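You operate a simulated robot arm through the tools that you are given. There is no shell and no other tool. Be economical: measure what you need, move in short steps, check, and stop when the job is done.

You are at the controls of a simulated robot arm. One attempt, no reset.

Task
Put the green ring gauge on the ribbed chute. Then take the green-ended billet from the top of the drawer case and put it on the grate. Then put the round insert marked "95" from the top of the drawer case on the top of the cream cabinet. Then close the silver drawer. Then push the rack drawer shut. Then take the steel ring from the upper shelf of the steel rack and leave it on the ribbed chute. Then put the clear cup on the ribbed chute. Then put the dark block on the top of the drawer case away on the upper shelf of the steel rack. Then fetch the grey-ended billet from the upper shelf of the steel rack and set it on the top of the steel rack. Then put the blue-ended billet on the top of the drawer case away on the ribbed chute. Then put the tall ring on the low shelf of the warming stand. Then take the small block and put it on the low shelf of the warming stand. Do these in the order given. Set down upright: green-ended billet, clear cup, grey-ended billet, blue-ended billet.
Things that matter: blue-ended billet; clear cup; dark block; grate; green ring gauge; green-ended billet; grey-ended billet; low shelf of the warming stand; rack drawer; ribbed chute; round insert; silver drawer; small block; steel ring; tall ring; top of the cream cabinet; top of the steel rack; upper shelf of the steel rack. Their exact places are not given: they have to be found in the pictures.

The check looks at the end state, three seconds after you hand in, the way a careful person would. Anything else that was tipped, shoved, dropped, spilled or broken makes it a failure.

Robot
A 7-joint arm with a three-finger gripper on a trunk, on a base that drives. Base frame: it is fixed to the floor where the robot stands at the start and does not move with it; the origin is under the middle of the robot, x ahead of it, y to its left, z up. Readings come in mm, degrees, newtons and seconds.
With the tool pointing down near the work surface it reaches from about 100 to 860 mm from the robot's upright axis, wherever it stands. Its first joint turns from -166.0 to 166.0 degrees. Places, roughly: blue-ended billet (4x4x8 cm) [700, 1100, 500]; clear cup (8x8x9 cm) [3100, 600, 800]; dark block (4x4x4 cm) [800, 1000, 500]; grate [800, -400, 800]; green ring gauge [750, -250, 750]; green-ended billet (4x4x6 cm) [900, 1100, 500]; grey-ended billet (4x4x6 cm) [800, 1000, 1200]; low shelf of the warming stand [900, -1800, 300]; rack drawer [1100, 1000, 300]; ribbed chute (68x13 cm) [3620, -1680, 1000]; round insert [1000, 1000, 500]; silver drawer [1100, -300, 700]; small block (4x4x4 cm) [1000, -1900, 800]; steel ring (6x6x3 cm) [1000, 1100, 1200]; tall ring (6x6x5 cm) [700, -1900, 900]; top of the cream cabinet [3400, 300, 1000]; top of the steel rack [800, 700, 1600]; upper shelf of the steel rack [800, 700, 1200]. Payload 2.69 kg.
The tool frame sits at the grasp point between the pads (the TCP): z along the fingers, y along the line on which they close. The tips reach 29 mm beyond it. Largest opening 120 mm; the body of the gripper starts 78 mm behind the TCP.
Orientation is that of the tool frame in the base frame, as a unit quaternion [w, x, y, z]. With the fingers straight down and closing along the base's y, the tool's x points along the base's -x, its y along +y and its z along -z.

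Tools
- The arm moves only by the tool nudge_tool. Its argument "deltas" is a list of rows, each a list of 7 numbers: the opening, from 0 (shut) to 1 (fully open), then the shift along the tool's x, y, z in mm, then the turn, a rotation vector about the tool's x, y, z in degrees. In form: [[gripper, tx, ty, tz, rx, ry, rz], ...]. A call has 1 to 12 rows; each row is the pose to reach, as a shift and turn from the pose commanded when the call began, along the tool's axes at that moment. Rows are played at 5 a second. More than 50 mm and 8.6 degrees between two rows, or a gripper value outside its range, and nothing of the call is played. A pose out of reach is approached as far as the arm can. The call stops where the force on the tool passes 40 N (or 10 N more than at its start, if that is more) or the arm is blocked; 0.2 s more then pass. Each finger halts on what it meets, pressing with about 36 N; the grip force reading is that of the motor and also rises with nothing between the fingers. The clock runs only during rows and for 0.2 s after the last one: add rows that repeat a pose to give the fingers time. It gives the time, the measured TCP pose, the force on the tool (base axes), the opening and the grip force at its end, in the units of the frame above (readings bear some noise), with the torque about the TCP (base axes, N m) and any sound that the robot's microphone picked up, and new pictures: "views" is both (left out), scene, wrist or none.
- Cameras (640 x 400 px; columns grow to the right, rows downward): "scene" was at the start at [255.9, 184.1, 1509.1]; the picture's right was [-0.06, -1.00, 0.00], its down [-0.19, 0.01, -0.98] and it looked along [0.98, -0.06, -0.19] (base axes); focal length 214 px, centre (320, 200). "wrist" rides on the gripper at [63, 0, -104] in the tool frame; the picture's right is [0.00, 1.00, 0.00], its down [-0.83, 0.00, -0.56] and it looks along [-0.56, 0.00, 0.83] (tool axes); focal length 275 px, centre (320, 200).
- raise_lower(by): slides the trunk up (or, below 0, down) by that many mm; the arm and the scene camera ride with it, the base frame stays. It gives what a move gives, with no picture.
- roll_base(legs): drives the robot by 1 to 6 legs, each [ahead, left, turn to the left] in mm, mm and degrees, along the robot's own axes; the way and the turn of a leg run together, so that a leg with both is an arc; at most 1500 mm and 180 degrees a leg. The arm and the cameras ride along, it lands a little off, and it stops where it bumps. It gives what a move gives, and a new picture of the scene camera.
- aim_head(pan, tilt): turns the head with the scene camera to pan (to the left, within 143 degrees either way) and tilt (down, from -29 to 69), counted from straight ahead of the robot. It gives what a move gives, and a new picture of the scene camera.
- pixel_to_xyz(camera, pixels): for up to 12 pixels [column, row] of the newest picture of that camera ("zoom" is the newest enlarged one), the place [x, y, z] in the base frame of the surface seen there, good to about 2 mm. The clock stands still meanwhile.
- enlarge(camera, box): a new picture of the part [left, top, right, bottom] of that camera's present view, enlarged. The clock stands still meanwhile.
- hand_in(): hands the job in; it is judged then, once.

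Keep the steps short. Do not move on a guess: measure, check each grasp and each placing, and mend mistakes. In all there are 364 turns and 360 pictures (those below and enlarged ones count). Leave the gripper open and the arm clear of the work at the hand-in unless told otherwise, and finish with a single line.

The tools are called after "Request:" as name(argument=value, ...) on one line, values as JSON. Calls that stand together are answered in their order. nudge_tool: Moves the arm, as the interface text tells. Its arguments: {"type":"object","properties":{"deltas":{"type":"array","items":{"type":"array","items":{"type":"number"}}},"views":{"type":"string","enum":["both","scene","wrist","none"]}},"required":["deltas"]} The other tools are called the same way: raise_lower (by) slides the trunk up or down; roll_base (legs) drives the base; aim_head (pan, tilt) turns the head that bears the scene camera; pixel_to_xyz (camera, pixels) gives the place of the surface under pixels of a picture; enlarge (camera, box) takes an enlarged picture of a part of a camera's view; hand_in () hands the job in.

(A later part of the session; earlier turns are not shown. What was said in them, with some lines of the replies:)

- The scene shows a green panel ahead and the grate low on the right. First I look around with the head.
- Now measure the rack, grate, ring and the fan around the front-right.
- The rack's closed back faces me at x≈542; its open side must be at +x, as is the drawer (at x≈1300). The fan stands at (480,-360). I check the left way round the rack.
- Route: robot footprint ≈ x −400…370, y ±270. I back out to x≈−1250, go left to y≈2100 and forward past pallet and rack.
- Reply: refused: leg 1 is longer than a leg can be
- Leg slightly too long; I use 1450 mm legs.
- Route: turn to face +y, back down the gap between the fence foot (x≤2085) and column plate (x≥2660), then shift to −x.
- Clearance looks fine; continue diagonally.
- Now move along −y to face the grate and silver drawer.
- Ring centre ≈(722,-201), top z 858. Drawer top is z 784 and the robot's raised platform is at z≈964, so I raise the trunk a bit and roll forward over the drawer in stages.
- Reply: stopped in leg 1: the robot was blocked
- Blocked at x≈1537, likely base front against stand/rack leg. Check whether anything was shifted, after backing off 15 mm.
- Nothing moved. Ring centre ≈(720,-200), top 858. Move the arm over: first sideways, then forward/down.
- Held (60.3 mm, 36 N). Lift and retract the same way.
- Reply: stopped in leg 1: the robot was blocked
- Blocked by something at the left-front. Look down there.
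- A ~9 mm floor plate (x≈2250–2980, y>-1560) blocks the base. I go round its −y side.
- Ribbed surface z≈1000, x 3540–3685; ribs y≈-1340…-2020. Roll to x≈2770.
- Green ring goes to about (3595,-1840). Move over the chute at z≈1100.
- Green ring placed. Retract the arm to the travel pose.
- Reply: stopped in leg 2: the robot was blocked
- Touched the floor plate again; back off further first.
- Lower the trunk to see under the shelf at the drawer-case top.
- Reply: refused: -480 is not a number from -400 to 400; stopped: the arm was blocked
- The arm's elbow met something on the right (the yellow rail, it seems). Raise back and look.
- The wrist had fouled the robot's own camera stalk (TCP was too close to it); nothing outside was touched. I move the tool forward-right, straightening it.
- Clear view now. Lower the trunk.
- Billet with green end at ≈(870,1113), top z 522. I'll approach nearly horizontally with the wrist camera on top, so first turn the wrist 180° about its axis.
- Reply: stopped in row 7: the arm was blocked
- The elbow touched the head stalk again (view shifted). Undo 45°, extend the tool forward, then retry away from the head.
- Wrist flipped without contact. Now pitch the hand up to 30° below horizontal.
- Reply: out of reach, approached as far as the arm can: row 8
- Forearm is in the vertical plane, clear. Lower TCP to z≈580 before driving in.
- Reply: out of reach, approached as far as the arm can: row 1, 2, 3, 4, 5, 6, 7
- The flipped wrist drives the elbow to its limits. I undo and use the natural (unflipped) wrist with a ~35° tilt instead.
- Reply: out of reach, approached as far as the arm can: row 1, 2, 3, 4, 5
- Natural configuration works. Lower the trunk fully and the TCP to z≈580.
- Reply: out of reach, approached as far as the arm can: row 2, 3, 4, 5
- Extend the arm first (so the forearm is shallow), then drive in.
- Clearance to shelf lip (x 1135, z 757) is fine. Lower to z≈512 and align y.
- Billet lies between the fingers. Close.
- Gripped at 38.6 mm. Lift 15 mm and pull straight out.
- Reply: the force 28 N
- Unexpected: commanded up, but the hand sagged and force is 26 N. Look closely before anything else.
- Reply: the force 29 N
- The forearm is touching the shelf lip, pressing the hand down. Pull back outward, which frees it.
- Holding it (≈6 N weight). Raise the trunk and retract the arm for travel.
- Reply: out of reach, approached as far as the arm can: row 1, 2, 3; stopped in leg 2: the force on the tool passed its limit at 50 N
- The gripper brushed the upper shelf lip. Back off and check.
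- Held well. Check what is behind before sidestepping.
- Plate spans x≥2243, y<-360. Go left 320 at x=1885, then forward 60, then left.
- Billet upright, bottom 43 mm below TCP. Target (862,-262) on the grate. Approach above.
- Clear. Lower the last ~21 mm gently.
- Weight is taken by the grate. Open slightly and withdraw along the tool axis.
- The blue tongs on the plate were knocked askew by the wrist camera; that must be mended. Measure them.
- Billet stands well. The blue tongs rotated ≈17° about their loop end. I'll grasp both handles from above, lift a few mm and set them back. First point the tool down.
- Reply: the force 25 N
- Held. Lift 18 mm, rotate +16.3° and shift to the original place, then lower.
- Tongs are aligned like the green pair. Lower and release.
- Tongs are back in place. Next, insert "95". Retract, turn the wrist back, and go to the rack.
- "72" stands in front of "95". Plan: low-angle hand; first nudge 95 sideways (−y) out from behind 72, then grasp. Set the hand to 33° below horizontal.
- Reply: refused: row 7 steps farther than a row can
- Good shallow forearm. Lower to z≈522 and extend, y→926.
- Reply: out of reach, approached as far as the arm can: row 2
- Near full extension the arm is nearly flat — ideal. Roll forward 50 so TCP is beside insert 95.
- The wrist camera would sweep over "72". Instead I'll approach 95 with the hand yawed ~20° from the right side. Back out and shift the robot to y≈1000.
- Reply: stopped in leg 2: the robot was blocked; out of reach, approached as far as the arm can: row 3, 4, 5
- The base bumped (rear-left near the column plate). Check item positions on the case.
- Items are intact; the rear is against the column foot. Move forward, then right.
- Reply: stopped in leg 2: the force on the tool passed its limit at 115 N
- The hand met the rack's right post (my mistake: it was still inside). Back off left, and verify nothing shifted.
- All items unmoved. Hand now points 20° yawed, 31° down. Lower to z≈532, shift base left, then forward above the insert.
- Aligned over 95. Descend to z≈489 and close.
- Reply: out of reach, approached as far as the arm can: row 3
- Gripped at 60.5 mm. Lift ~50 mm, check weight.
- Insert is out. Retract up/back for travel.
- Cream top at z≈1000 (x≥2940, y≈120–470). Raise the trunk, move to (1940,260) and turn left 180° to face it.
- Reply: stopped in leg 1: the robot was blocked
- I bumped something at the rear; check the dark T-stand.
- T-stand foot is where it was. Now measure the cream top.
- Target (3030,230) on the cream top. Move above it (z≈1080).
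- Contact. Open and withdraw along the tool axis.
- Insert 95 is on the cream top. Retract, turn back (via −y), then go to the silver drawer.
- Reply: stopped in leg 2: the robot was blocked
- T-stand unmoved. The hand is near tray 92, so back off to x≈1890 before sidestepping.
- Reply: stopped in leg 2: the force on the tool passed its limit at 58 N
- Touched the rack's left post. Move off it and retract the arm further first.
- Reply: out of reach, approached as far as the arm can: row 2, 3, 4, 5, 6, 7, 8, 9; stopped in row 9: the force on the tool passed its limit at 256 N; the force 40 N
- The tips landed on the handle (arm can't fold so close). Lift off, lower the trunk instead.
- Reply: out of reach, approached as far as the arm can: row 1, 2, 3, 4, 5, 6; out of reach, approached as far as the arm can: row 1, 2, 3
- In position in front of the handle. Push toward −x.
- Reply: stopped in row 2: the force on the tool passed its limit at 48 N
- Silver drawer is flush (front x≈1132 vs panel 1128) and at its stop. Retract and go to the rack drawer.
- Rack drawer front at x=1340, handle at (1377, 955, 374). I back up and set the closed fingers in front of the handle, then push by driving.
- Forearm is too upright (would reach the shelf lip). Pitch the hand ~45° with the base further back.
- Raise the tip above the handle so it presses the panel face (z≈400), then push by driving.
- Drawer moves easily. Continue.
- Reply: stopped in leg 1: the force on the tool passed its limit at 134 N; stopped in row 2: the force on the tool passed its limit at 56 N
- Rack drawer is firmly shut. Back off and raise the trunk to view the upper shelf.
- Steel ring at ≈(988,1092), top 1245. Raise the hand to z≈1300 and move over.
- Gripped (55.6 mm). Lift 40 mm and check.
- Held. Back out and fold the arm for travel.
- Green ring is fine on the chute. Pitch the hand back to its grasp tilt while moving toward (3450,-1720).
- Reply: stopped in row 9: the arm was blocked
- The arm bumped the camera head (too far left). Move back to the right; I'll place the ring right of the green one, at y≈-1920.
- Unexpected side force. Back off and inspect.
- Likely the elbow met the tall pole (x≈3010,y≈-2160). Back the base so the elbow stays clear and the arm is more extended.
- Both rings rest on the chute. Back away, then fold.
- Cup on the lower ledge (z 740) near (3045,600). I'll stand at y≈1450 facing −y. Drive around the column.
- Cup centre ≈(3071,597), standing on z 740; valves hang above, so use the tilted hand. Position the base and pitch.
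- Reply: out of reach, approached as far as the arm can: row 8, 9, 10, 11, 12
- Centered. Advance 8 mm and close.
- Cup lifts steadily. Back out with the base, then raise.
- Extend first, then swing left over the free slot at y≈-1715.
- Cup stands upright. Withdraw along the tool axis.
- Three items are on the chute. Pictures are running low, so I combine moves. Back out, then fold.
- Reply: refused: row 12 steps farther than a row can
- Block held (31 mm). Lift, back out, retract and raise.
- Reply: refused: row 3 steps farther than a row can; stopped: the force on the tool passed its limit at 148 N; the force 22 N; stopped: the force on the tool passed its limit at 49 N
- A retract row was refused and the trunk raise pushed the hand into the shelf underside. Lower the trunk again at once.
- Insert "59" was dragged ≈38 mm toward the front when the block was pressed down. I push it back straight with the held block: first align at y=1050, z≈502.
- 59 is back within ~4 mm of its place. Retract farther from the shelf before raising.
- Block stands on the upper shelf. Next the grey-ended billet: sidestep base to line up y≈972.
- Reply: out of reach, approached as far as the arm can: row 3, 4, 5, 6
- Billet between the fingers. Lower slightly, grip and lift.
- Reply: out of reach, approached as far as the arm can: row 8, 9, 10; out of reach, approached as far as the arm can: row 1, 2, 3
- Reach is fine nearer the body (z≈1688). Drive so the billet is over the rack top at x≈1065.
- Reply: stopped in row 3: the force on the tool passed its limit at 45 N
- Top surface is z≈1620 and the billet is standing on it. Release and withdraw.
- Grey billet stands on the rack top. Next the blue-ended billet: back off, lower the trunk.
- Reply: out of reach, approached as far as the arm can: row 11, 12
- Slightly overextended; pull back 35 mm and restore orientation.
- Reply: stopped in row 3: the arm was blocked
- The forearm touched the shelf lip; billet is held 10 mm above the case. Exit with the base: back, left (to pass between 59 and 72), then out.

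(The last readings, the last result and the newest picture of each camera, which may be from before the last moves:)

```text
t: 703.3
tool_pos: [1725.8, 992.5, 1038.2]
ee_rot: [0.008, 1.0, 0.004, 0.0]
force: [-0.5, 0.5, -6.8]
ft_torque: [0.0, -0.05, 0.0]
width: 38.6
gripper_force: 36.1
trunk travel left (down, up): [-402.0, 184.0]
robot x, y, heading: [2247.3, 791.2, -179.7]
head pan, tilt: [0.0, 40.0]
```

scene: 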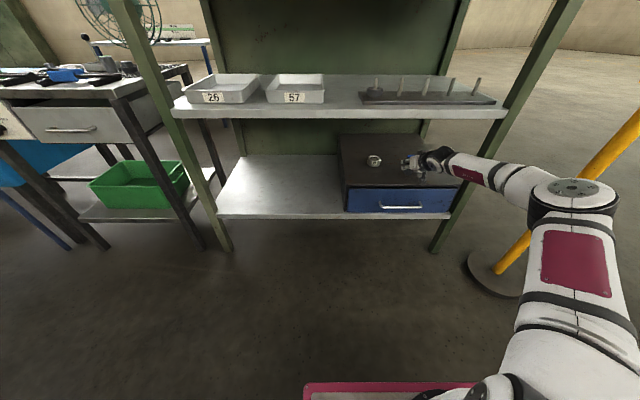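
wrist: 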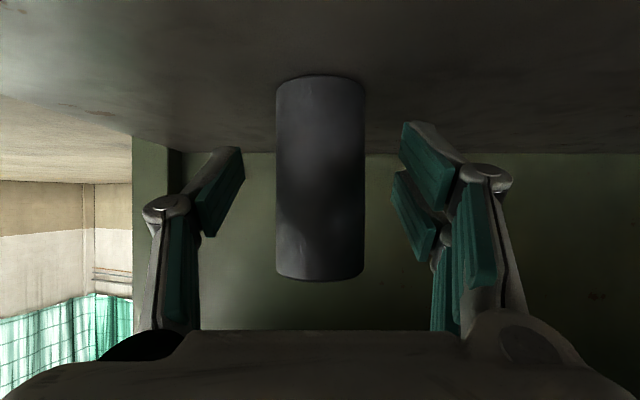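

Request:
roll_base(legs=[[390, 300, 0], [0, 700, 0], [100, 420, 0], [0, 0, 90], [0, 0, 89.7], [0, -1195, 0]])

```text
t: 725.3
tool_pos: [2309.5, -2052.8, 1038.2]
ee_rot: [0.0, -0.01, 1.0, 0.009]
force: [0.1, 1.0, -7.5]
ft_torque: [-0.01, -0.01, -0.02]
width: 38.3
gripper_force: 35.5
trunk travel left (down, up): [-402.0, 184.0]
robot x, y, heading: [1781.6, -1854.4, 0.8]
head pan, tilt: [0.0, 40.0]
```

scene: 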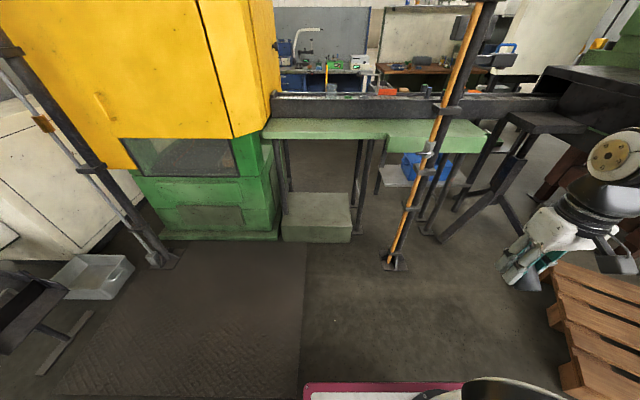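

Request:
nudge_tool(deltas=[[0.2, 0, 30, -30, 0, 0, 0], [0.2, 0, 60, -65, 0, 0, 0], [0.2, 0, 90, -100, 0, 0, 0], [0.2, 0, 120, -130, 0, 0, 0]], views="none")

Request:
roll_base(legs=[[697, -41, 0], [0, 0, 9.2]])

```text
t: 726.3
tool_pos: [2307.3, -1936.3, 1170.7]
ee_rot: [0.001, -0.009, 1.0, 0.009]
force: [0.9, -0.6, -7.4]
ft_torque: [0.03, 0.0, 0.0]
width: 38.5
gripper_force: 35.8
trunk travel left (down, up): [-402.0, 184.0]
robot x, y, heading: [1781.4, -1855.6, 1.1]
head pan, tilt: [0.0, 40.0]
```

```text
t: 730.8
tool_pos: [3018.2, -1882.3, 1171.5]
ee_rot: [0.0, -0.088, 0.996, 0.009]
force: [-0.5, 0.0, -7.2]
ft_torque: [-0.02, 0.01, 0.0]
width: 38.6
gripper_force: 36.0
trunk travel left (down, up): [-402.0, 184.0]
robot x, y, heading: [2487.9, -1888.0, 10.0]
head pan, tilt: [0.0, 40.0]
```

scene: 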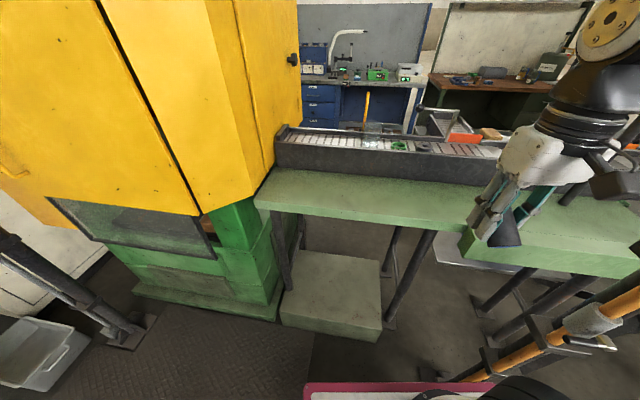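

Request:
nudge_tool(deltas=[[0.2, -35, 0, 0, 0, -5.5, 0], [0.2, -75, 0, 0, 0, -11, 0], [0.2, -118, 0, 0, 0, -16.5, 0], [0.2, -162, 0, 0, 0, -22, 0], [0.2, -208, 5, 0, 0, -27.5, 0], [0.2, -254, 10, 0, 0, -33, 0], [0.2, -300, 20, 0, 0, -38.5, 0], [0.2, -346, 32, 0, 0, -44, 0], [0.2, -390, 46, 5, 0, -49.5, 0], [0.2, -434, 62, 10, 0, -55, 0], [0.2, -478, 78, 20, 0, -57, 0], [0.2, -520, 95, 30, 0, -57, 0]], views="wrist")

Request:
pixel_to_xyz(camera="wrist", pixels=[[320, 90], [320, 150], [400, 60], [560, 100], [320, 240]])

```text
t: 733.4
tool_pos: [3514.7, -1697.5, 1142.5]
ee_rot: [0.475, -0.073, 0.876, 0.049]
force: [0.3, -2.1, -6.6]
ft_torque: [0.04, 0.1, 0.08]
width: 38.8
gripper_force: 36.8
trunk travel left (down, up): [-402.0, 184.0]
robot x, y, heading: [2488.1, -1882.5, 10.0]
head pan, tilt: [0.0, 40.0]
```

wrist: 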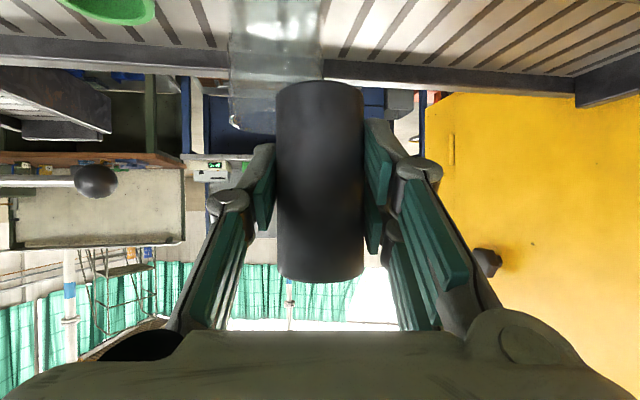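

```text
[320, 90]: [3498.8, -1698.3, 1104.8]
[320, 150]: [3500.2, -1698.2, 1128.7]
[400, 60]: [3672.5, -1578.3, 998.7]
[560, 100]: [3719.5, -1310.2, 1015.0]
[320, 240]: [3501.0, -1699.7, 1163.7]
```

Request:
nudge_tool(deltas=[[0.2, 0, 25, 25, 0, -1, 0], [0.2, 0, 50, 50, 0, -2, 0], [0.2, 1, 65, 85, 0, -2, 0], [0.2, 3, 65, 120, 0, -2, 0]], views="none")

```text
t: 734.4
tool_pos: [3599.2, -1613.0, 1078.7]
ee_rot: [0.49, -0.073, 0.867, 0.051]
force: [-0.7, 0.4, -6.6]
ft_torque: [0.02, 0.08, -0.01]
width: 38.6
gripper_force: 35.8
trunk travel left (down, up): [-402.0, 184.0]
robot x, y, heading: [2485.2, -1888.0, 10.0]
head pan, tilt: [0.0, 40.0]
```

Request:
nudge_tool(deltas=[[0.2, 13, 0, 8.5, 0, 0, 0], [0.2, 26, 0, 16.5, 0, 0, 0]], views="wrist")

Request:
pixel_to_xyz(camera="wrist", pixels=[[320, 88], [320, 150], [320, 250], [320, 70]])

```text
t: 735.0
tool_pos: [3599.2, -1613.9, 1045.1]
ee_rot: [0.49, -0.072, 0.867, 0.05]
force: [-0.3, -0.3, -7.0]
ft_torque: [-0.04, 0.06, -0.02]
width: 38.9
gripper_force: 35.8
trunk travel left (down, up): [-402.0, 184.0]
robot x, y, heading: [2486.1, -1887.8, 9.8]
head pan, tilt: [0.0, 40.0]
```

wrist: 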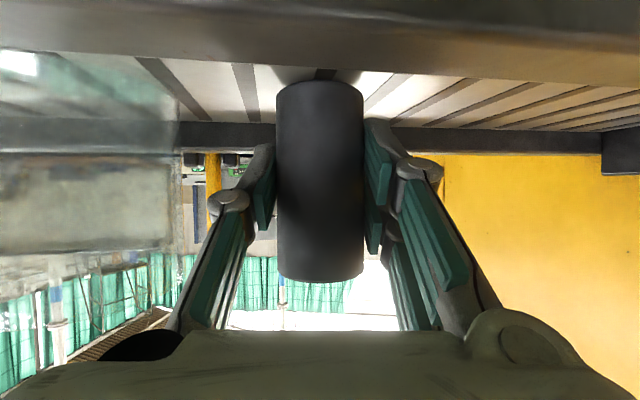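

```text
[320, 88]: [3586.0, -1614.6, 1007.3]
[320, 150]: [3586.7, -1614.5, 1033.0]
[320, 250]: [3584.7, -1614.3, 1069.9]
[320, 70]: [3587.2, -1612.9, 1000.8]
```

Request:
nudge_tool(deltas=[[0.2, 1.7, 0, 1, 0, 0, 0], [0.2, 3, 0, 1.8, 0, 0, 0]], views="none")

Request:
nudge_tool(deltas=[[0.2, 1.3, 0, 0.8, 0, 0, 0]], views="none")

```text
t: 735.6
tool_pos: [3599.3, -1612.4, 1042.7]
ee_rot: [0.49, -0.072, 0.867, 0.05]
force: [-0.4, -0.2, -8.0]
ft_torque: [0.01, 0.0, 0.06]
width: 38.5
gripper_force: 36.0
trunk travel left (down, up): [-402.0, 184.0]
robot x, y, heading: [2487.3, -1884.1, 9.8]
head pan, tilt: [0.0, 40.0]
```

```text
t: 736.0
tool_pos: [3598.4, -1612.9, 1040.6]
ee_rot: [0.491, -0.073, 0.867, 0.05]
force: [0.0, 0.8, -7.1]
ft_torque: [-0.03, 0.08, 0.03]
width: 38.4
gripper_force: 36.3
trunk travel left (down, up): [-402.0, 184.0]
robot x, y, heading: [2488.0, -1885.9, 10.2]
head pan, tilt: [0.0, 40.0]
```

Request:
nudge_tool(deltas=[[0.2, 1.3, 0, 0.8, 0, 0, 0]], views="none")

Request:
nudge_tool(deltas=[[0.2, 1.0, 0, 0.6, 0, 0, 0]], views="none")

```text
t: 736.4
tool_pos: [3600.9, -1611.8, 1041.3]
ee_rot: [0.491, -0.073, 0.867, 0.051]
force: [-2.8, 1.4, -1.4]
ft_torque: [-0.03, 0.19, -0.04]
width: 38.7
gripper_force: 35.8
trunk travel left (down, up): [-402.0, 184.0]
robot x, y, heading: [2491.9, -1884.8, 9.9]
head pan, tilt: [0.0, 40.0]
```

```text
t: 736.8
tool_pos: [3600.2, -1612.6, 1041.1]
ee_rot: [0.492, -0.071, 0.866, 0.05]
force: [-6.9, 1.1, 7.0]
ft_torque: [-0.03, 0.5, -0.03]
width: 38.6
gripper_force: 36.0
trunk travel left (down, up): [-402.0, 184.0]
robot x, y, heading: [2487.0, -1886.7, 10.0]
head pan, tilt: [0.0, 40.0]
```

Request:
nudge_tool(deltas=[[0.3, 0, 0, 0, 0, 0, 0], [0.42, 0, 0, 0, 0, 0, 0], [0.42, 0, 0, 0, 0, 0, 0], [0.42, 0, 0, -35, 0, 0, 0], [0.42, 0, 0, -75, 0, 0, 0], [0.42, -10, 0, -120, 0, 0, 0], [0.42, -20, -20, -160, 0, 0, 0], [0.42, -30, -50, -195, 0, 0, 0], [0.42, -40, -85, -225, 0, 0, 0]], views="wrist")

```text
t: 738.8
tool_pos: [3443.4, -1728.8, 1187.2]
ee_rot: [0.49, -0.074, 0.867, 0.052]
force: [0.4, 0.1, -1.1]
ft_torque: [-0.08, -0.04, -0.1]
width: 50.2
gripper_force: 0.2
trunk travel left (down, up): [-402.0, 184.0]
robot x, y, heading: [2487.8, -1884.3, 10.2]
head pan, tilt: [0.0, 40.0]
```

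wrist: 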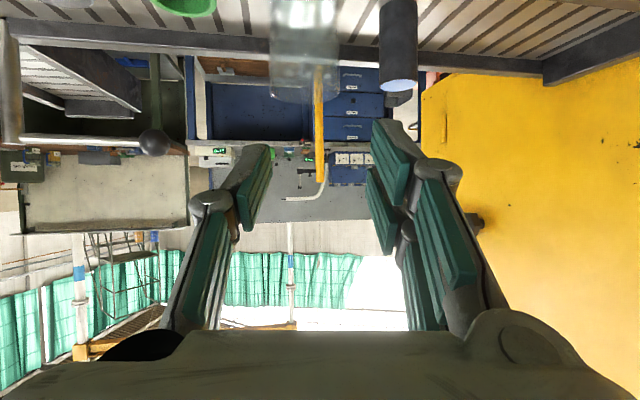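

Blue billet is upright on the chute. Now back away, fold, and turn toward the warming stand.

Request:
roll_base(legs=[[-640, 0, 0]])

Request:
nudge_tool(deltas=[[0.65, 12, 0, -38, 0, 5.3, 0], [0.65, 24, 0, -76, 0, 10.6, 0], [0.65, 38, 0, -114, 0, 15.9, 0], [0.65, 52, 0, -152, 0, 21.2, 0], [0.65, 68, -5, -190, 0, 26.5, 0], [0.65, 84, -10, -228, 0, 31.8, 0], [0.65, 102, -20, -266, 0, 37.1, 0], [0.65, 122, -30, -304, 0, 42.4, 0], [0.65, 144, -40, -342, 0, 47.7, 0], [0.65, 168, -60, -375, 0, 53, 0], [0.65, 190, -80, -405, 0, 58.8, 0]], views="none")

```text
t: 742.4
tool_pos: [2816.4, -1842.2, 1187.4]
ee_rot: [0.491, -0.072, 0.867, 0.05]
force: [1.1, 0.0, 0.7]
ft_torque: [-0.01, 0.02, 0.01]
width: 50.3
gripper_force: 0.0
trunk travel left (down, up): [-402.0, 184.0]
robot x, y, heading: [1860.6, -1992.9, 10.0]
head pan, tilt: [0.0, 40.0]
```

scene: 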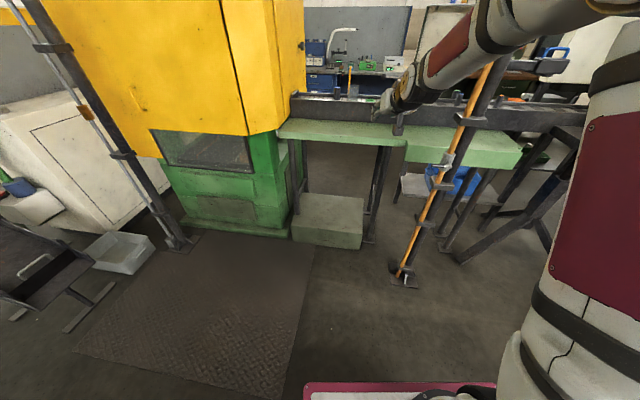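

```text
t: 744.8
tool_pos: [2392.5, -1998.7, 1230.2]
ee_rot: [0.001, -0.087, 0.996, 0.008]
force: [-0.2, 1.0, 0.1]
ft_torque: [0.02, 0.01, 0.0]
width: 78.1
gripper_force: 0.0
trunk travel left (down, up): [-402.0, 184.0]
robot x, y, heading: [1860.5, -2000.4, 10.0]
head pan, tilt: [0.0, 40.0]
```

Request:
roll_base(legs=[[0, 0, 85], [0, 0, 85], [0, -60, 0]])

Request:
enlarge(camera="scene", box=[180, 60, 500, 260])

```text
t: 753.0
tool_pos: [1336.1, -1832.7, 1231.2]
ee_rot: [0.01, 1.0, -0.007, -0.003]
force: [-0.6, 0.1, 1.6]
ft_torque: [-0.01, 0.0, 0.04]
width: 78.1
gripper_force: 0.2
trunk travel left (down, up): [-402.0, 184.0]
robot x, y, heading: [1861.3, -1934.1, 179.1]
head pan, tilt: [0.0, 40.0]
```

scene: 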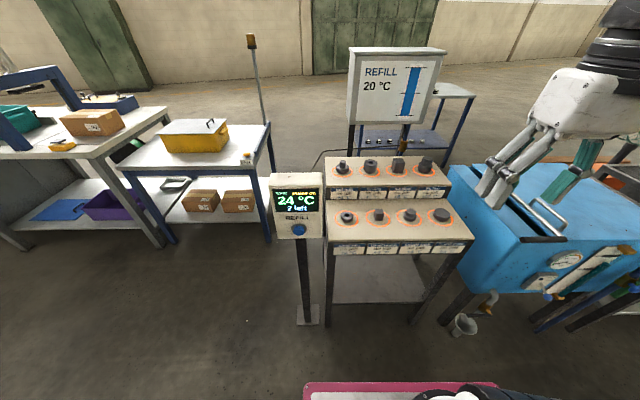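

```text
2.00 times, centred on (340, 160) of scene
```

zoom: 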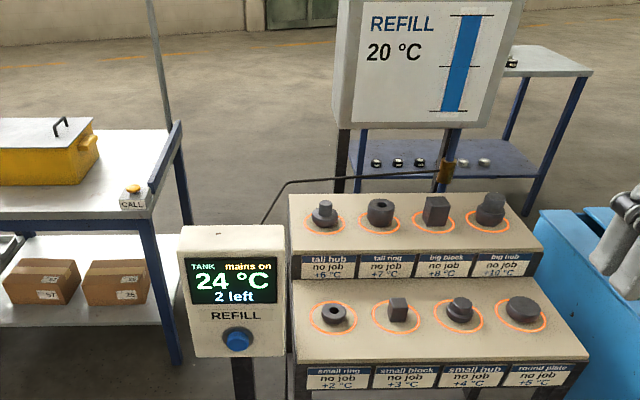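

Request:
pixel_to_xyz(camera="zoom", pixels=[[380, 205], [367, 213], [394, 213], [380, 222], [398, 300], [389, 315], [407, 315], [398, 320], [436, 215], [334, 315], [324, 215], [460, 310]])

Request:
pixel_to_xyz(camera="scene", pixels=[[370, 275], [345, 300], [400, 300], [400, 260], [330, 245], [470, 240], [425, 315], [300, 200], [350, 262], [430, 270], [397, 110], [335, 330]])

```text
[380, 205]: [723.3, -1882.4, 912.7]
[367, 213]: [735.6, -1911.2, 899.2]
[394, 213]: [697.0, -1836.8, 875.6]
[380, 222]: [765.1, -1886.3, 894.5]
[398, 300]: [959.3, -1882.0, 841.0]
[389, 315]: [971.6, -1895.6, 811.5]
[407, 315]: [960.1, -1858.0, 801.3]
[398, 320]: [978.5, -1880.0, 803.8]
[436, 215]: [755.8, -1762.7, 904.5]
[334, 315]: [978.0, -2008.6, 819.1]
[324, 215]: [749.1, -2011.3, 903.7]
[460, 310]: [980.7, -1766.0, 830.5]
```

```text
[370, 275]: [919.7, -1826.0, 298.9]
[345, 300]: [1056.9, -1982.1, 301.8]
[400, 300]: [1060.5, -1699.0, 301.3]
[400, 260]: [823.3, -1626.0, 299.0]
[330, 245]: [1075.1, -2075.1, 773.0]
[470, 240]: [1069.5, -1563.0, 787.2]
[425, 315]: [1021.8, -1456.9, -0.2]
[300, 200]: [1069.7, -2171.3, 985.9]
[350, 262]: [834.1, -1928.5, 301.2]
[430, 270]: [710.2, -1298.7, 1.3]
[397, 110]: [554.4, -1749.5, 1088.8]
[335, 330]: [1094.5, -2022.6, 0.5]
```

Tall ring ≈(738,-1886), surface ≈872; small block ≈(960,-1881), surface ≈800; low shelf z=300. Pitch hand to 45° and move in above.

Request:
nudge_tool(deltas=[[0.7, -30, 6, 25, 0, -5, 0], [0.7, -60, 12, 50, 0, -10, 0], [0.7, -90, 18, 75, 0, -15, 0], [0.7, -120, 24, 100, 0, -20, 0], [0.7, -150, 30, 126, 0, -25, 0], [0.7, -182, 36, 152, 0, -30, 0], [0.7, -213, 42, 178, 0, -35, 0], [0.7, -244, 48, 204, 0, -40, 0], [0.7, -275, 53, 231, 0, -45, 0]], views="none")

Request:
roll_base(legs=[[0, 0, 0.9], [280, 0, 0]])

Request:
nudge_tool(deltas=[[0.7, 0, 0, 0, 0, 0, 0]], views="wrist")

```text
t: 755.0
tool_pos: [1060.7, -1885.5, 1003.8]
ee_rot: [0.006, 0.922, -0.009, -0.386]
force: [-0.7, -1.2, 0.0]
ft_torque: [0.1, -0.01, -0.08]
width: 84.0
gripper_force: 0.2
trunk travel left (down, up): [-402.0, 184.0]
robot x, y, heading: [1867.7, -1936.8, 179.2]
head pan, tilt: [0.0, 40.0]
```

```text
t: 757.2
tool_pos: [779.9, -1896.7, 1002.7]
ee_rot: [0.009, 0.923, -0.003, -0.385]
force: [0.4, -0.4, -0.1]
ft_torque: [-0.01, -0.01, 0.02]
width: 83.9
gripper_force: 0.0
trunk travel left (down, up): [-402.0, 184.0]
robot x, y, heading: [1583.1, -1936.1, 179.9]
head pan, tilt: [0.0, 40.0]
```

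scene: 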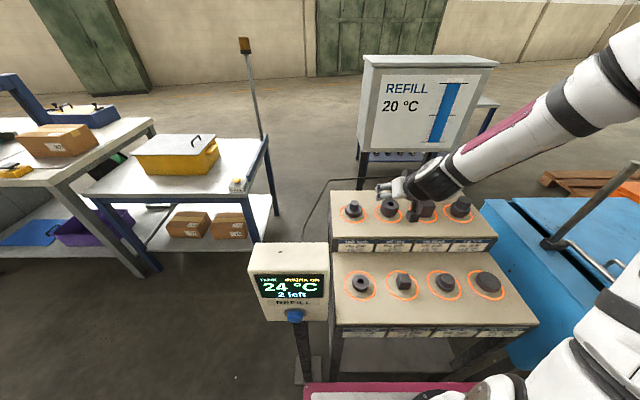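

```text
t: 757.6
tool_pos: [779.0, -1896.2, 1002.8]
ee_rot: [0.008, 0.923, -0.003, -0.385]
force: [-0.6, 0.6, 0.3]
ft_torque: [0.04, 0.0, 0.0]
width: 83.9
gripper_force: 0.0
trunk travel left (down, up): [-402.0, 184.0]
robot x, y, heading: [1581.4, -1936.6, 179.9]
head pan, tilt: [0.0, 40.0]
```

wrist: 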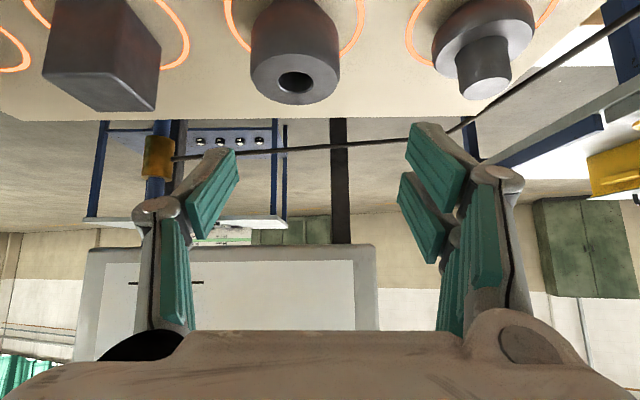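

Request:
pixel_to_xyz(camera="wrist", pixels=[[253, 50], [338, 50], [295, 20], [295, 60], [275, 80], [295, 100], [330, 148], [420, 138], [100, 50], [480, 30]])

```text
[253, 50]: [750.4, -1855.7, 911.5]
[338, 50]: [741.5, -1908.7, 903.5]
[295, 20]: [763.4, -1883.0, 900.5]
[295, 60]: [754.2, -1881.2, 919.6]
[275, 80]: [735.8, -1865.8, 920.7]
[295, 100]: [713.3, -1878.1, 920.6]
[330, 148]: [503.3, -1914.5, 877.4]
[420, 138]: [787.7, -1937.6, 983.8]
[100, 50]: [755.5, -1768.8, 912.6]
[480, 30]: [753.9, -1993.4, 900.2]
```

Request:
nudge_tool(deltas=[[0.7, 0, -14, 30, 0, 0, 0], [0.7, 10, -14, 60, 0, 0, 0], [0.7, 26, -14, 82, 0, 0, 0], [0.7, 39, -14, 98, 0, 0, 0], [0.35, 39, -14, 98, 0, 0, 0], [0.35, 39, -14, 98, 0, 0, 0], [0.35, 39, -14, 98, 0, 0, 0]], views="none")

Request:
nudge_tool(deltas=[[0.35, -20, 0, -20, 0, 0, 0], [0.35, -45, 0, -45, 0, 0, 0], [0.35, -70, 0, -70, 0, 0, 0]], views="none")

```text
t: 759.2
tool_pos: [737.5, -1885.1, 909.2]
ee_rot: [0.009, 0.922, 0.0, -0.388]
force: [9.2, -10.6, 30.7]
ft_torque: [-0.52, -0.09, 0.09]
width: 58.4
gripper_force: 36.3
trunk travel left (down, up): [-402.0, 184.0]
robot x, y, heading: [1580.0, -1934.5, 179.7]
head pan, tilt: [0.0, 40.0]
```

```text
t: 760.0
tool_pos: [738.2, -1883.5, 1003.9]
ee_rot: [0.008, 0.923, -0.003, -0.384]
force: [-0.3, 1.1, -8.0]
ft_torque: [0.01, -0.01, -0.03]
width: 58.3
gripper_force: 36.2
trunk travel left (down, up): [-402.0, 184.0]
robot x, y, heading: [1578.5, -1933.3, 179.7]
head pan, tilt: [0.0, 40.0]
```

Tall ring held. Back out.

Request:
roll_base(legs=[[-455, 0, 0.2]])

```text
t: 762.8
tool_pos: [1187.8, -1886.5, 1004.9]
ee_rot: [0.009, 0.923, -0.001, -0.385]
force: [0.0, -0.4, -7.4]
ft_torque: [0.0, -0.02, 0.02]
width: 58.2
gripper_force: 35.6
trunk travel left (down, up): [-402.0, 184.0]
robot x, y, heading: [2033.8, -1937.0, -179.9]
head pan, tilt: [0.0, 40.0]
```

scene: 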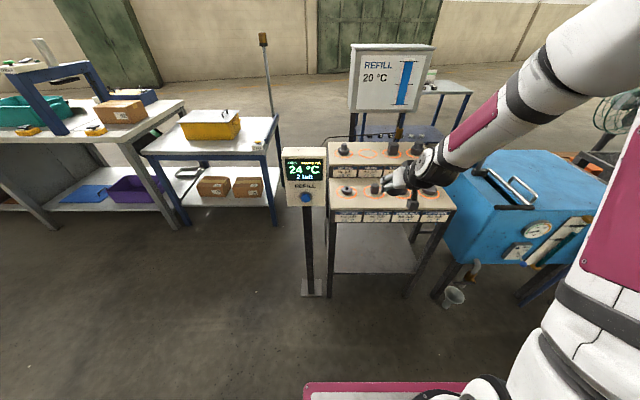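

Request:
pixel_to_xyz(camera="scene", pixels=[[370, 270], [370, 274], [345, 271], [400, 272], [370, 240], [329, 260], [432, 250], [360, 217], [370, 250]])

Request:
raise_lower(by=-400)

Request:
nudge_tool(deltas=[[0.35, 32, 0, 32, 0, 0, 0], [0.35, 64, 0, 64, 0, 0, 0], [0.35, 96, 0, 96, 0, 0, 0], [0.35, 128, 0, 127, 0, 0, 0], [0.35, 160, 0, 158, 0, 0, 0]], views="none")

```text
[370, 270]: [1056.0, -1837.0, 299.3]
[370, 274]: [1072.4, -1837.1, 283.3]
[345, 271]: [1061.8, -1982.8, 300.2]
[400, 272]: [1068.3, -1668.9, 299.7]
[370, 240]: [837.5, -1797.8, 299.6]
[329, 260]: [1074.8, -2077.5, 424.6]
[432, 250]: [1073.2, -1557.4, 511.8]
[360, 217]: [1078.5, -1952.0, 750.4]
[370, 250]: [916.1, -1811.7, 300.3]
```

```text
t: 766.6
tool_pos: [1187.7, -1886.0, 604.8]
ee_rot: [0.009, 0.923, -0.001, -0.384]
force: [-0.6, -0.1, -6.6]
ft_torque: [0.01, -0.06, 0.01]
width: 58.1
gripper_force: 36.0
trunk travel left (down, up): [-2.0, 584.0]
robot x, y, heading: [2030.5, -1938.4, -180.0]
head pan, tilt: [0.0, 40.0]
```

```text
t: 767.8
tool_pos: [1187.2, -1893.6, 380.5]
ee_rot: [0.008, 0.923, -0.001, -0.385]
force: [-0.4, -0.5, -7.0]
ft_torque: [0.0, -0.03, 0.03]
width: 58.0
gripper_force: 36.4
trunk travel left (down, up): [-2.0, 584.0]
robot x, y, heading: [2032.5, -1936.6, -179.8]
head pan, tilt: [0.0, 40.0]
```

Request:
roll_base(legs=[[205, 0, 0]])

Request:
nudge_tool(deltas=[[0.35, 14, 0, 14, 0, 0, 0], [0.35, 26, 0, 26, 0, 0, 0]], views="none")

```text
t: 769.5
tool_pos: [1009.3, -1892.0, 377.3]
ee_rot: [0.01, 0.929, -0.003, -0.37]
force: [0.3, 0.2, -7.1]
ft_torque: [0.0, -0.03, 0.02]
width: 58.3
gripper_force: 35.8
trunk travel left (down, up): [-2.0, 584.0]
robot x, y, heading: [1837.7, -1936.1, 180.0]
head pan, tilt: [0.0, 40.0]
stopped in leg 1: the robot was blocked; the commanded pose is now the measured one
```

scene: 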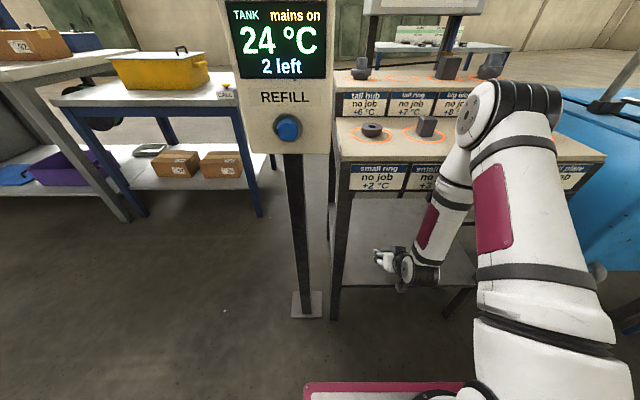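

```text
t: 770.0
tool_pos: [1014.0, -1889.2, 356.9]
ee_rot: [0.009, 0.925, -0.003, -0.38]
force: [-1.0, 0.0, -6.6]
ft_torque: [0.0, -0.06, -0.01]
width: 58.2
gripper_force: 36.2
trunk travel left (down, up): [-2.0, 584.0]
robot x, y, heading: [1843.4, -1934.1, 179.9]
head pan, tilt: [0.0, 40.0]
```

Request:
pixel_to_xyz(camera="scene", pixels=[[465, 120], [480, 95], [455, 165], [440, 200], [425, 125], [372, 130], [510, 160], [580, 165], [445, 240]])

```text
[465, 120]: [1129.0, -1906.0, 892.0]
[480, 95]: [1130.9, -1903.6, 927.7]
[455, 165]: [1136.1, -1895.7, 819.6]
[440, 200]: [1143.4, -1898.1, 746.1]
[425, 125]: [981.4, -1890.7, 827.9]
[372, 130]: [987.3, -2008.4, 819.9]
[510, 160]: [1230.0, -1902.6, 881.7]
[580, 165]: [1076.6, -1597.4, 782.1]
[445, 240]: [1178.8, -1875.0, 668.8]
```

The forearm reached the stand's front edge, but the ring is already over the shelf (x≈1014). Set it down here.

Request:
nudge_tool(deltas=[[0.35, 6, 0, 6, 0, 0, 0], [0.35, 11, 0, 11, 0, 0, 0], [0.35, 14, 0, 14, 0, 0, 0]], views="none")

```text
t: 770.9
tool_pos: [1017.5, -1883.9, 340.6]
ee_rot: [0.006, 0.924, -0.006, -0.383]
force: [0.5, -0.5, -7.0]
ft_torque: [0.01, -0.01, -0.03]
width: 57.7
gripper_force: 36.1
trunk travel left (down, up): [-2.0, 584.0]
robot x, y, heading: [1845.4, -1934.5, 179.9]
head pan, tilt: [0.0, 40.0]
```

Request:
nudge_tool(deltas=[[0.35, 2, 0, 2, 0, 0, 0], [0.35, 3.5, 0, 3.5, 0, 0, 0]], views="none")

Request:
nudge_tool(deltas=[[0.35, 1.2, 0, 1.2, 0, 0, 0]], views="none")

```text
t: 771.5
tool_pos: [1018.9, -1884.7, 337.2]
ee_rot: [0.007, 0.924, -0.005, -0.383]
force: [0.6, 0.0, -6.6]
ft_torque: [0.04, 0.01, -0.01]
width: 58.3
gripper_force: 36.1
trunk travel left (down, up): [-2.0, 584.0]
robot x, y, heading: [1844.1, -1933.8, 179.5]
head pan, tilt: [0.0, 40.0]
```

```text
t: 772.0
tool_pos: [1019.5, -1882.2, 335.3]
ee_rot: [0.005, 0.924, -0.007, -0.382]
force: [0.9, 0.2, -8.5]
ft_torque: [-0.03, 0.04, 0.02]
width: 58.2
gripper_force: 35.9
trunk travel left (down, up): [-2.0, 584.0]
robot x, y, heading: [1848.9, -1935.1, 179.7]
head pan, tilt: [0.0, 40.0]
stopped in row 1: the arm was blocked; the commanded pose is now the measured one
```

Only ~1–2 mm above the shelf; release gently here and withdraw.

Request:
nudge_tool(deltas=[[0.45, 0, 0, 0, 0, 0, 0], [0.6, 0, 0, 0, 0, 0, 0], [0.65, 0, 0, 0, 0, 0, 0]], views="none")

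Request:
nudge_tool(deltas=[[0.65, 0, 0, -20, 0, 0, 0], [0.65, 0, 0, -50, 0, 0, 0], [0.65, 0, 0, -85, 0, 0, 0]], views="wrist")

Request:
pixel_to_xyz(camera="wrist", pixels=[[320, 110], [320, 140], [290, 120], [350, 120], [320, 90], [320, 60]])

```text
t: 772.9
tool_pos: [1023.8, -1882.5, 333.4]
ee_rot: [0.007, 0.926, -0.006, -0.379]
force: [-0.6, 0.1, 0.4]
ft_torque: [0.02, -0.01, 0.03]
width: 78.2
gripper_force: 0.2
trunk travel left (down, up): [-2.0, 584.0]
robot x, y, heading: [1848.2, -1926.4, 179.6]
head pan, tilt: [0.0, 40.0]
```

```text
t: 773.6
tool_pos: [1071.4, -1880.7, 383.9]
ee_rot: [0.007, 0.927, -0.007, -0.375]
force: [-0.3, 0.2, -0.3]
ft_torque: [-0.03, 0.01, 0.03]
width: 78.1
gripper_force: 0.1
trunk travel left (down, up): [-2.0, 584.0]
robot x, y, heading: [1847.3, -1931.6, 179.4]
head pan, tilt: [0.0, 40.0]
```

wrist: 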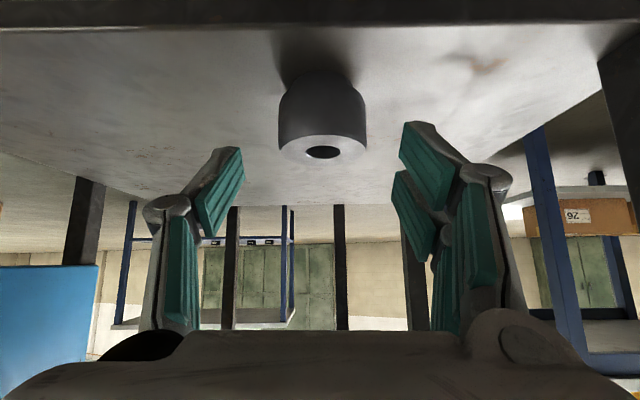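

```text
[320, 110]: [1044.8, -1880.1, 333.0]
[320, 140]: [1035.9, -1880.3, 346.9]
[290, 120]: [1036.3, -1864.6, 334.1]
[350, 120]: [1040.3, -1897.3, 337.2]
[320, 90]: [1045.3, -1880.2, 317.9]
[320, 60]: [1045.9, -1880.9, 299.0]
```

Tall ring stands on the low shelf. Now the small block: back out and raise.

Request:
roll_base(legs=[[-230, 0, 0.4]])

Request:
raise_lower(by=400)

Request:
nudge_tool(deltas=[[0.6, -40, 0, -6, 0, 0, 0], [0.6, -80, 0, -12, 0, 0, 0], [0.6, -120, 0, -18, 0, 0, 0], [0.6, -160, 0, -24, 0, 0, 0], [0.6, -200, 0, -29, 0, 0, 0]], views="none")

```text
t: 775.4
tool_pos: [1305.5, -1886.0, 383.8]
ee_rot: [0.009, 0.926, -0.002, -0.377]
force: [0.2, 0.2, 0.0]
ft_torque: [-0.01, 0.03, 0.02]
width: 78.2
gripper_force: 0.1
trunk travel left (down, up): [-2.0, 584.0]
robot x, y, heading: [2077.7, -1933.0, -180.2]
head pan, tilt: [0.0, 40.0]
```

scene: 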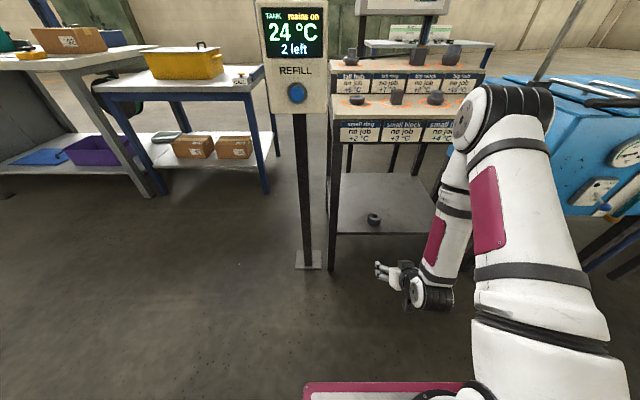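

```text
t: 779.2
tool_pos: [1305.3, -1887.4, 783.5]
ee_rot: [0.009, 0.927, -0.002, -0.376]
force: [0.6, 0.1, -0.2]
ft_torque: [-0.01, 0.01, -0.01]
width: 77.9
gripper_force: 0.1
trunk travel left (down, up): [-402.0, 184.0]
robot x, y, heading: [2076.4, -1936.7, -179.8]
head pan, tilt: [0.0, 40.0]
```

```text
t: 780.4
tool_pos: [1182.8, -1886.4, 943.7]
ee_rot: [0.009, 0.927, -0.002, -0.376]
force: [-1.0, -0.2, -0.9]
ft_torque: [0.02, -0.02, -0.03]
width: 71.9
gripper_force: 0.1
trunk travel left (down, up): [-402.0, 184.0]
robot x, y, heading: [2077.7, -1929.6, -180.1]
head pan, tilt: [0.0, 40.0]
```

Request:
roll_base(legs=[[205, 0, 0.1]])

Request:
nudge_tool(deltas=[[0.6, 15, 0, 15, 0, 0, 0]], views="wrist")

Request:
pixel_to_xyz(camera="wrist", pixels=[[320, 50], [320, 80], [320, 100], [300, 60], [340, 60], [290, 70], [350, 70]])

```text
t: 782.0
tool_pos: [973.0, -1886.4, 943.1]
ee_rot: [0.009, 0.926, -0.002, -0.376]
force: [-0.3, 0.4, 0.2]
ft_torque: [-0.01, 0.0, 0.01]
width: 72.1
gripper_force: 0.0
trunk travel left (down, up): [-402.0, 184.0]
robot x, y, heading: [1866.2, -1934.7, -179.9]
head pan, tilt: [0.0, 40.0]
```

scene: 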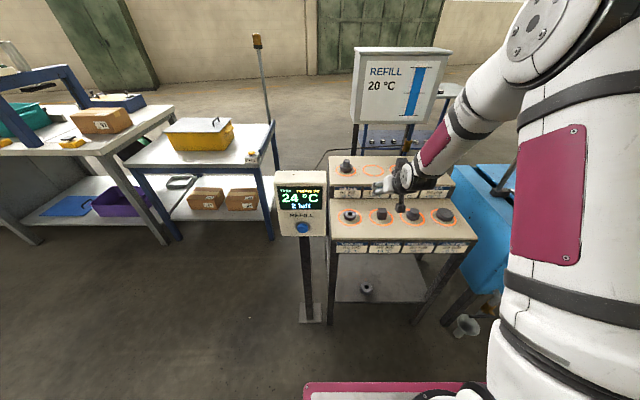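

```text
t: 782.5
tool_pos: [973.4, -1888.2, 923.8]
ee_rot: [0.008, 0.926, -0.003, -0.377]
force: [0.7, -0.1, 0.5]
ft_torque: [0.03, -0.02, -0.01]
width: 72.0
gripper_force: 0.0
trunk travel left (down, up): [-402.0, 184.0]
robot x, y, heading: [1867.7, -1932.4, -179.8]
head pan, tilt: [0.0, 40.0]
```

wrist: 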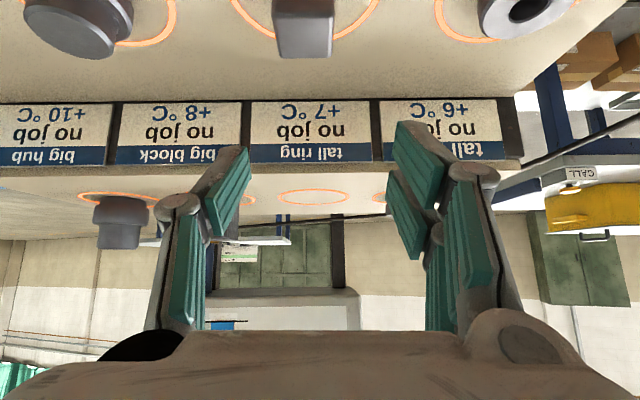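

```text
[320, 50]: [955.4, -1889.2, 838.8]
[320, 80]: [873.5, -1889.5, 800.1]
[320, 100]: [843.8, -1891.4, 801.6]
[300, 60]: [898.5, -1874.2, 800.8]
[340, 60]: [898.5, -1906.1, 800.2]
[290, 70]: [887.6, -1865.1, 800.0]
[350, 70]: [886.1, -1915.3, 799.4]
```

Request:
pixel_to_xyz(camera="wrist", pixels=[[285, 40], [304, 40], [326, 40], [304, 20], [304, 54], [277, 20], [331, 20], [304, 5]])

```text
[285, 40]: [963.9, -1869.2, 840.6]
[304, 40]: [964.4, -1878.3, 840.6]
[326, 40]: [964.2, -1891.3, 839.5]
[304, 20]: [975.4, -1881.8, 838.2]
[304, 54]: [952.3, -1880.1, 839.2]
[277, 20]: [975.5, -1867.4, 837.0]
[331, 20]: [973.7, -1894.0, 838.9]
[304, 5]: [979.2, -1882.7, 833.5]
```

Request:
nudge_tool(deltas=[[0.6, 15, -7, 25, 0, 0, 0], [0.6, 38, -7, 50, 0, 0, 0], [0.6, 58, -7, 73, 0, 0, 0], [0.15, 58, -7, 73, 0, 0, 0], [0.15, 58, -7, 73, 0, 0, 0], [0.15, 58, -7, 73, 0, 0, 0]], views="none")

Request:
nudge_tool(deltas=[[0.15, -20, 0, -20, 0, 0, 0], [0.15, -45, 0, -45, 0, 0, 0], [0.15, -70, 0, -70, 0, 0, 0]], views="none")

```text
t: 783.4
tool_pos: [959.3, -1890.3, 834.8]
ee_rot: [0.013, 0.923, 0.002, -0.384]
force: [2.4, -5.6, 17.8]
ft_torque: [-0.26, 0.02, 0.03]
width: 31.3
gripper_force: 9.2
trunk travel left (down, up): [-402.0, 184.0]
robot x, y, heading: [1871.7, -1937.1, -179.9]
head pan, tilt: [0.0, 40.0]
stopped in row 4: the force on the tool passed its limit at 74 N (the readings are from after the stop); the commanded pose is now the measured one
```

```text
t: 784.2
tool_pos: [959.6, -1886.3, 930.9]
ee_rot: [0.012, 0.925, 0.001, -0.379]
force: [-0.1, -0.3, -3.1]
ft_torque: [-0.02, 0.07, 0.03]
width: 31.3
gripper_force: 36.0
trunk travel left (down, up): [-402.0, 184.0]
robot x, y, heading: [1865.5, -1933.6, -179.8]
head pan, tilt: [0.0, 40.0]
```

Small block held (3 N). Back out, lower the trunk, extend the arm lower and to the right (y≈-1780).

Request:
roll_base(legs=[[-330, 0, 0]])

Request:
raise_lower(by=-400)

Request:
nudge_tool(deltas=[[0.15, 14, -21, 28, 0, 0, 0], [0.15, 28, -42, 57, 0, 0, 0], [0.15, 42, -64, 85, 0, 0, 0], [0.15, 56, -85, 114, 0, 0, 0], [0.15, 69, -106, 142, 0, 0, 0]], views="none")

```text
t: 786.4
tool_pos: [1291.7, -1882.5, 930.2]
ee_rot: [0.012, 0.925, -0.001, -0.38]
force: [0.7, -0.5, -2.8]
ft_torque: [-0.01, 0.02, 0.0]
width: 30.9
gripper_force: 36.1
trunk travel left (down, up): [-402.0, 184.0]
robot x, y, heading: [2198.9, -1931.4, 180.0]
head pan, tilt: [0.0, 40.0]
```

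scene: 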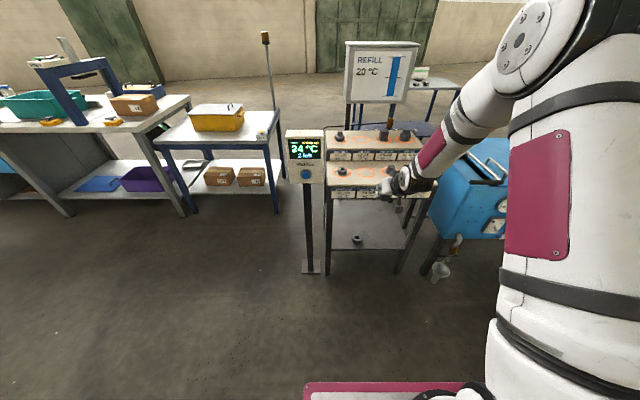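

```text
t: 790.2
tool_pos: [1290.3, -1881.9, 530.3]
ee_rot: [0.011, 0.925, -0.002, -0.381]
force: [-0.1, -0.5, -3.3]
ft_torque: [0.01, 0.02, -0.02]
width: 31.0
gripper_force: 36.2
trunk travel left (down, up): [-2.0, 584.0]
robot x, y, heading: [2193.7, -1935.1, 180.0]
head pan, tilt: [0.0, 40.0]
```

```text
t: 791.4
tool_pos: [1239.1, -1780.0, 377.2]
ee_rot: [0.012, 0.925, -0.001, -0.381]
force: [-0.2, -0.9, -2.8]
ft_torque: [0.02, 0.01, -0.03]
width: 31.1
gripper_force: 35.8
trunk travel left (down, up): [-2.0, 584.0]
robot x, y, heading: [2195.0, -1933.8, 180.0]
head pan, tilt: [0.0, 40.0]
```

Request:
roll_base(legs=[[218, 0, 0]])

Request:
nudge_tool(deltas=[[0.15, 10, 0, 10, 0, 0, 0], [0.15, 20, 0, 20, 0, 0, 0], [0.15, 26, 0, 26, 0, 0, 0]], views="none")

```text
t: 793.1
tool_pos: [1021.1, -1778.9, 377.3]
ee_rot: [0.011, 0.925, -0.002, -0.38]
force: [0.1, -0.9, -2.9]
ft_torque: [-0.01, -0.01, 0.01]
width: 30.7
gripper_force: 35.9
trunk travel left (down, up): [-2.0, 584.0]
robot x, y, heading: [1982.5, -1933.7, 179.5]
head pan, tilt: [0.0, 40.0]
```

scene: 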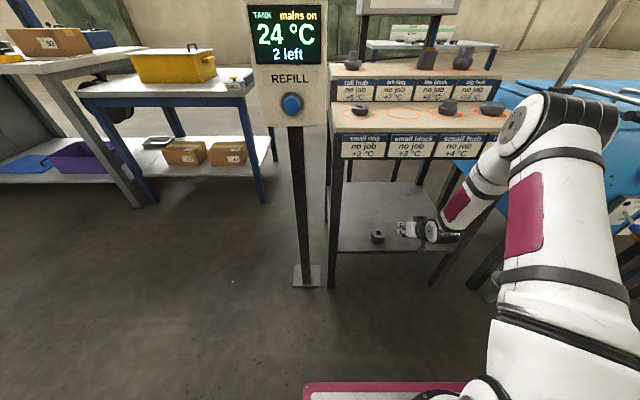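

```text
t: 793.9
tool_pos: [1021.8, -1778.6, 339.1]
ee_rot: [0.011, 0.925, -0.002, -0.38]
force: [-0.3, -0.8, -3.1]
ft_torque: [-0.01, 0.01, 0.0]
width: 31.0
gripper_force: 36.0
trunk travel left (down, up): [-2.0, 584.0]
robot x, y, heading: [1978.7, -1932.9, 179.9]
head pan, tilt: [0.0, 40.0]
```

Items on the tiers look undisturbed. Lower the last millimetres.

Request:
nudge_tool(deltas=[[0.15, 1.4, 0, 1.4, 0, 0, 0], [0.15, 2.1, 0, 2.1, 0, 0, 0]], views="none")

Request:
nudge_tool(deltas=[[0.15, 0.8, 0, 0.8, 0, 0, 0]], views="none")

```text
t: 794.5
tool_pos: [1021.3, -1779.0, 336.7]
ee_rot: [0.011, 0.925, -0.002, -0.38]
force: [-0.5, -0.7, -2.8]
ft_torque: [-0.01, 0.01, 0.01]
width: 31.1
gripper_force: 35.5
trunk travel left (down, up): [-2.0, 584.0]
robot x, y, heading: [1982.8, -1931.4, 179.8]
head pan, tilt: [0.0, 40.0]
```

```text
t: 794.9
tool_pos: [1020.4, -1778.5, 335.5]
ee_rot: [0.011, 0.925, -0.003, -0.38]
force: [-0.1, 0.5, -1.7]
ft_torque: [0.01, -0.01, -0.01]
width: 31.0
gripper_force: 36.5
trunk travel left (down, up): [-2.0, 584.0]
robot x, y, heading: [1979.5, -1934.0, 179.9]
head pan, tilt: [0.0, 40.0]
```

Touching. Lower 1 mm, open and withdraw.

Request:
nudge_tool(deltas=[[0.15, 0.8, 0, 0.8, 0, 0, 0], [0.3, 0.8, 0, 0.8, 0, 0, 0], [0.5, 0.8, 0, 0.8, 0, 0, 0], [0.55, 0.8, 0, 0.8, 0, 0, 0]], views="none")

Request:
nudge_tool(deltas=[[0.55, 0, 0, -25, 0, 0, 0], [0.55, 0, 0, -60, 0, 0, 0], [0.55, 0, 0, -100, 0, 0, 0]], views="wrist")

```text
t: 795.9
tool_pos: [1021.2, -1780.0, 334.7]
ee_rot: [0.01, 0.925, -0.002, -0.381]
force: [-0.3, -0.2, 0.0]
ft_torque: [-0.02, 0.02, -0.01]
width: 66.2
gripper_force: 0.0
trunk travel left (down, up): [-2.0, 584.0]
robot x, y, heading: [1978.4, -1933.3, 180.0]
head pan, tilt: [0.0, 40.0]
```

```text
t: 796.7
tool_pos: [1089.7, -1776.2, 405.4]
ee_rot: [0.012, 0.925, -0.002, -0.381]
force: [0.7, 1.0, -0.1]
ft_torque: [0.02, 0.0, -0.01]
width: 66.0
gripper_force: 0.0
trunk travel left (down, up): [-2.0, 584.0]
robot x, y, heading: [1979.6, -1933.1, 179.9]
head pan, tilt: [0.0, 40.0]
```

wrist: 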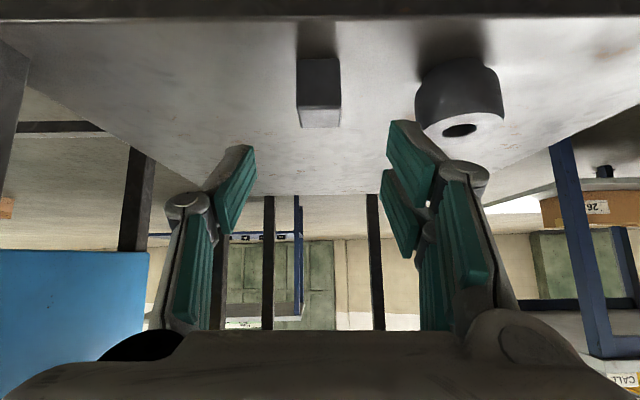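

Both stand on the low shelf. Back away clear of the work with the gripper open.

Request:
roll_base(legs=[[-300, 0, 0]])

```text
t: 798.8
tool_pos: [1392.5, -1775.3, 405.4]
ee_rot: [0.011, 0.925, -0.003, -0.38]
force: [0.8, 0.6, 0.8]
ft_torque: [-0.02, 0.02, 0.0]
width: 66.0
gripper_force: 0.0
trunk travel left (down, up): [-2.0, 584.0]
robot x, y, heading: [2279.6, -1936.3, 179.6]
head pan, tilt: [0.0, 40.0]
```

scene: 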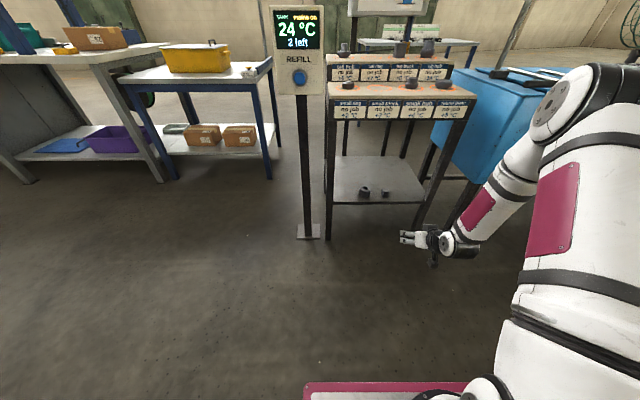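

The last picture shows the tall ring and the small block standing on the low shelf, with the arm clear of the work and the gripper open. I hand in now.

Request:
hand_in()

```text
The job is handed in.
```

All twelve steps were done in order and handed in; on the way I knocked the blue tongs and insert "59" and put both back close to their original places (59 measured about 4 mm off), and I did not recheck every placed item at the end.
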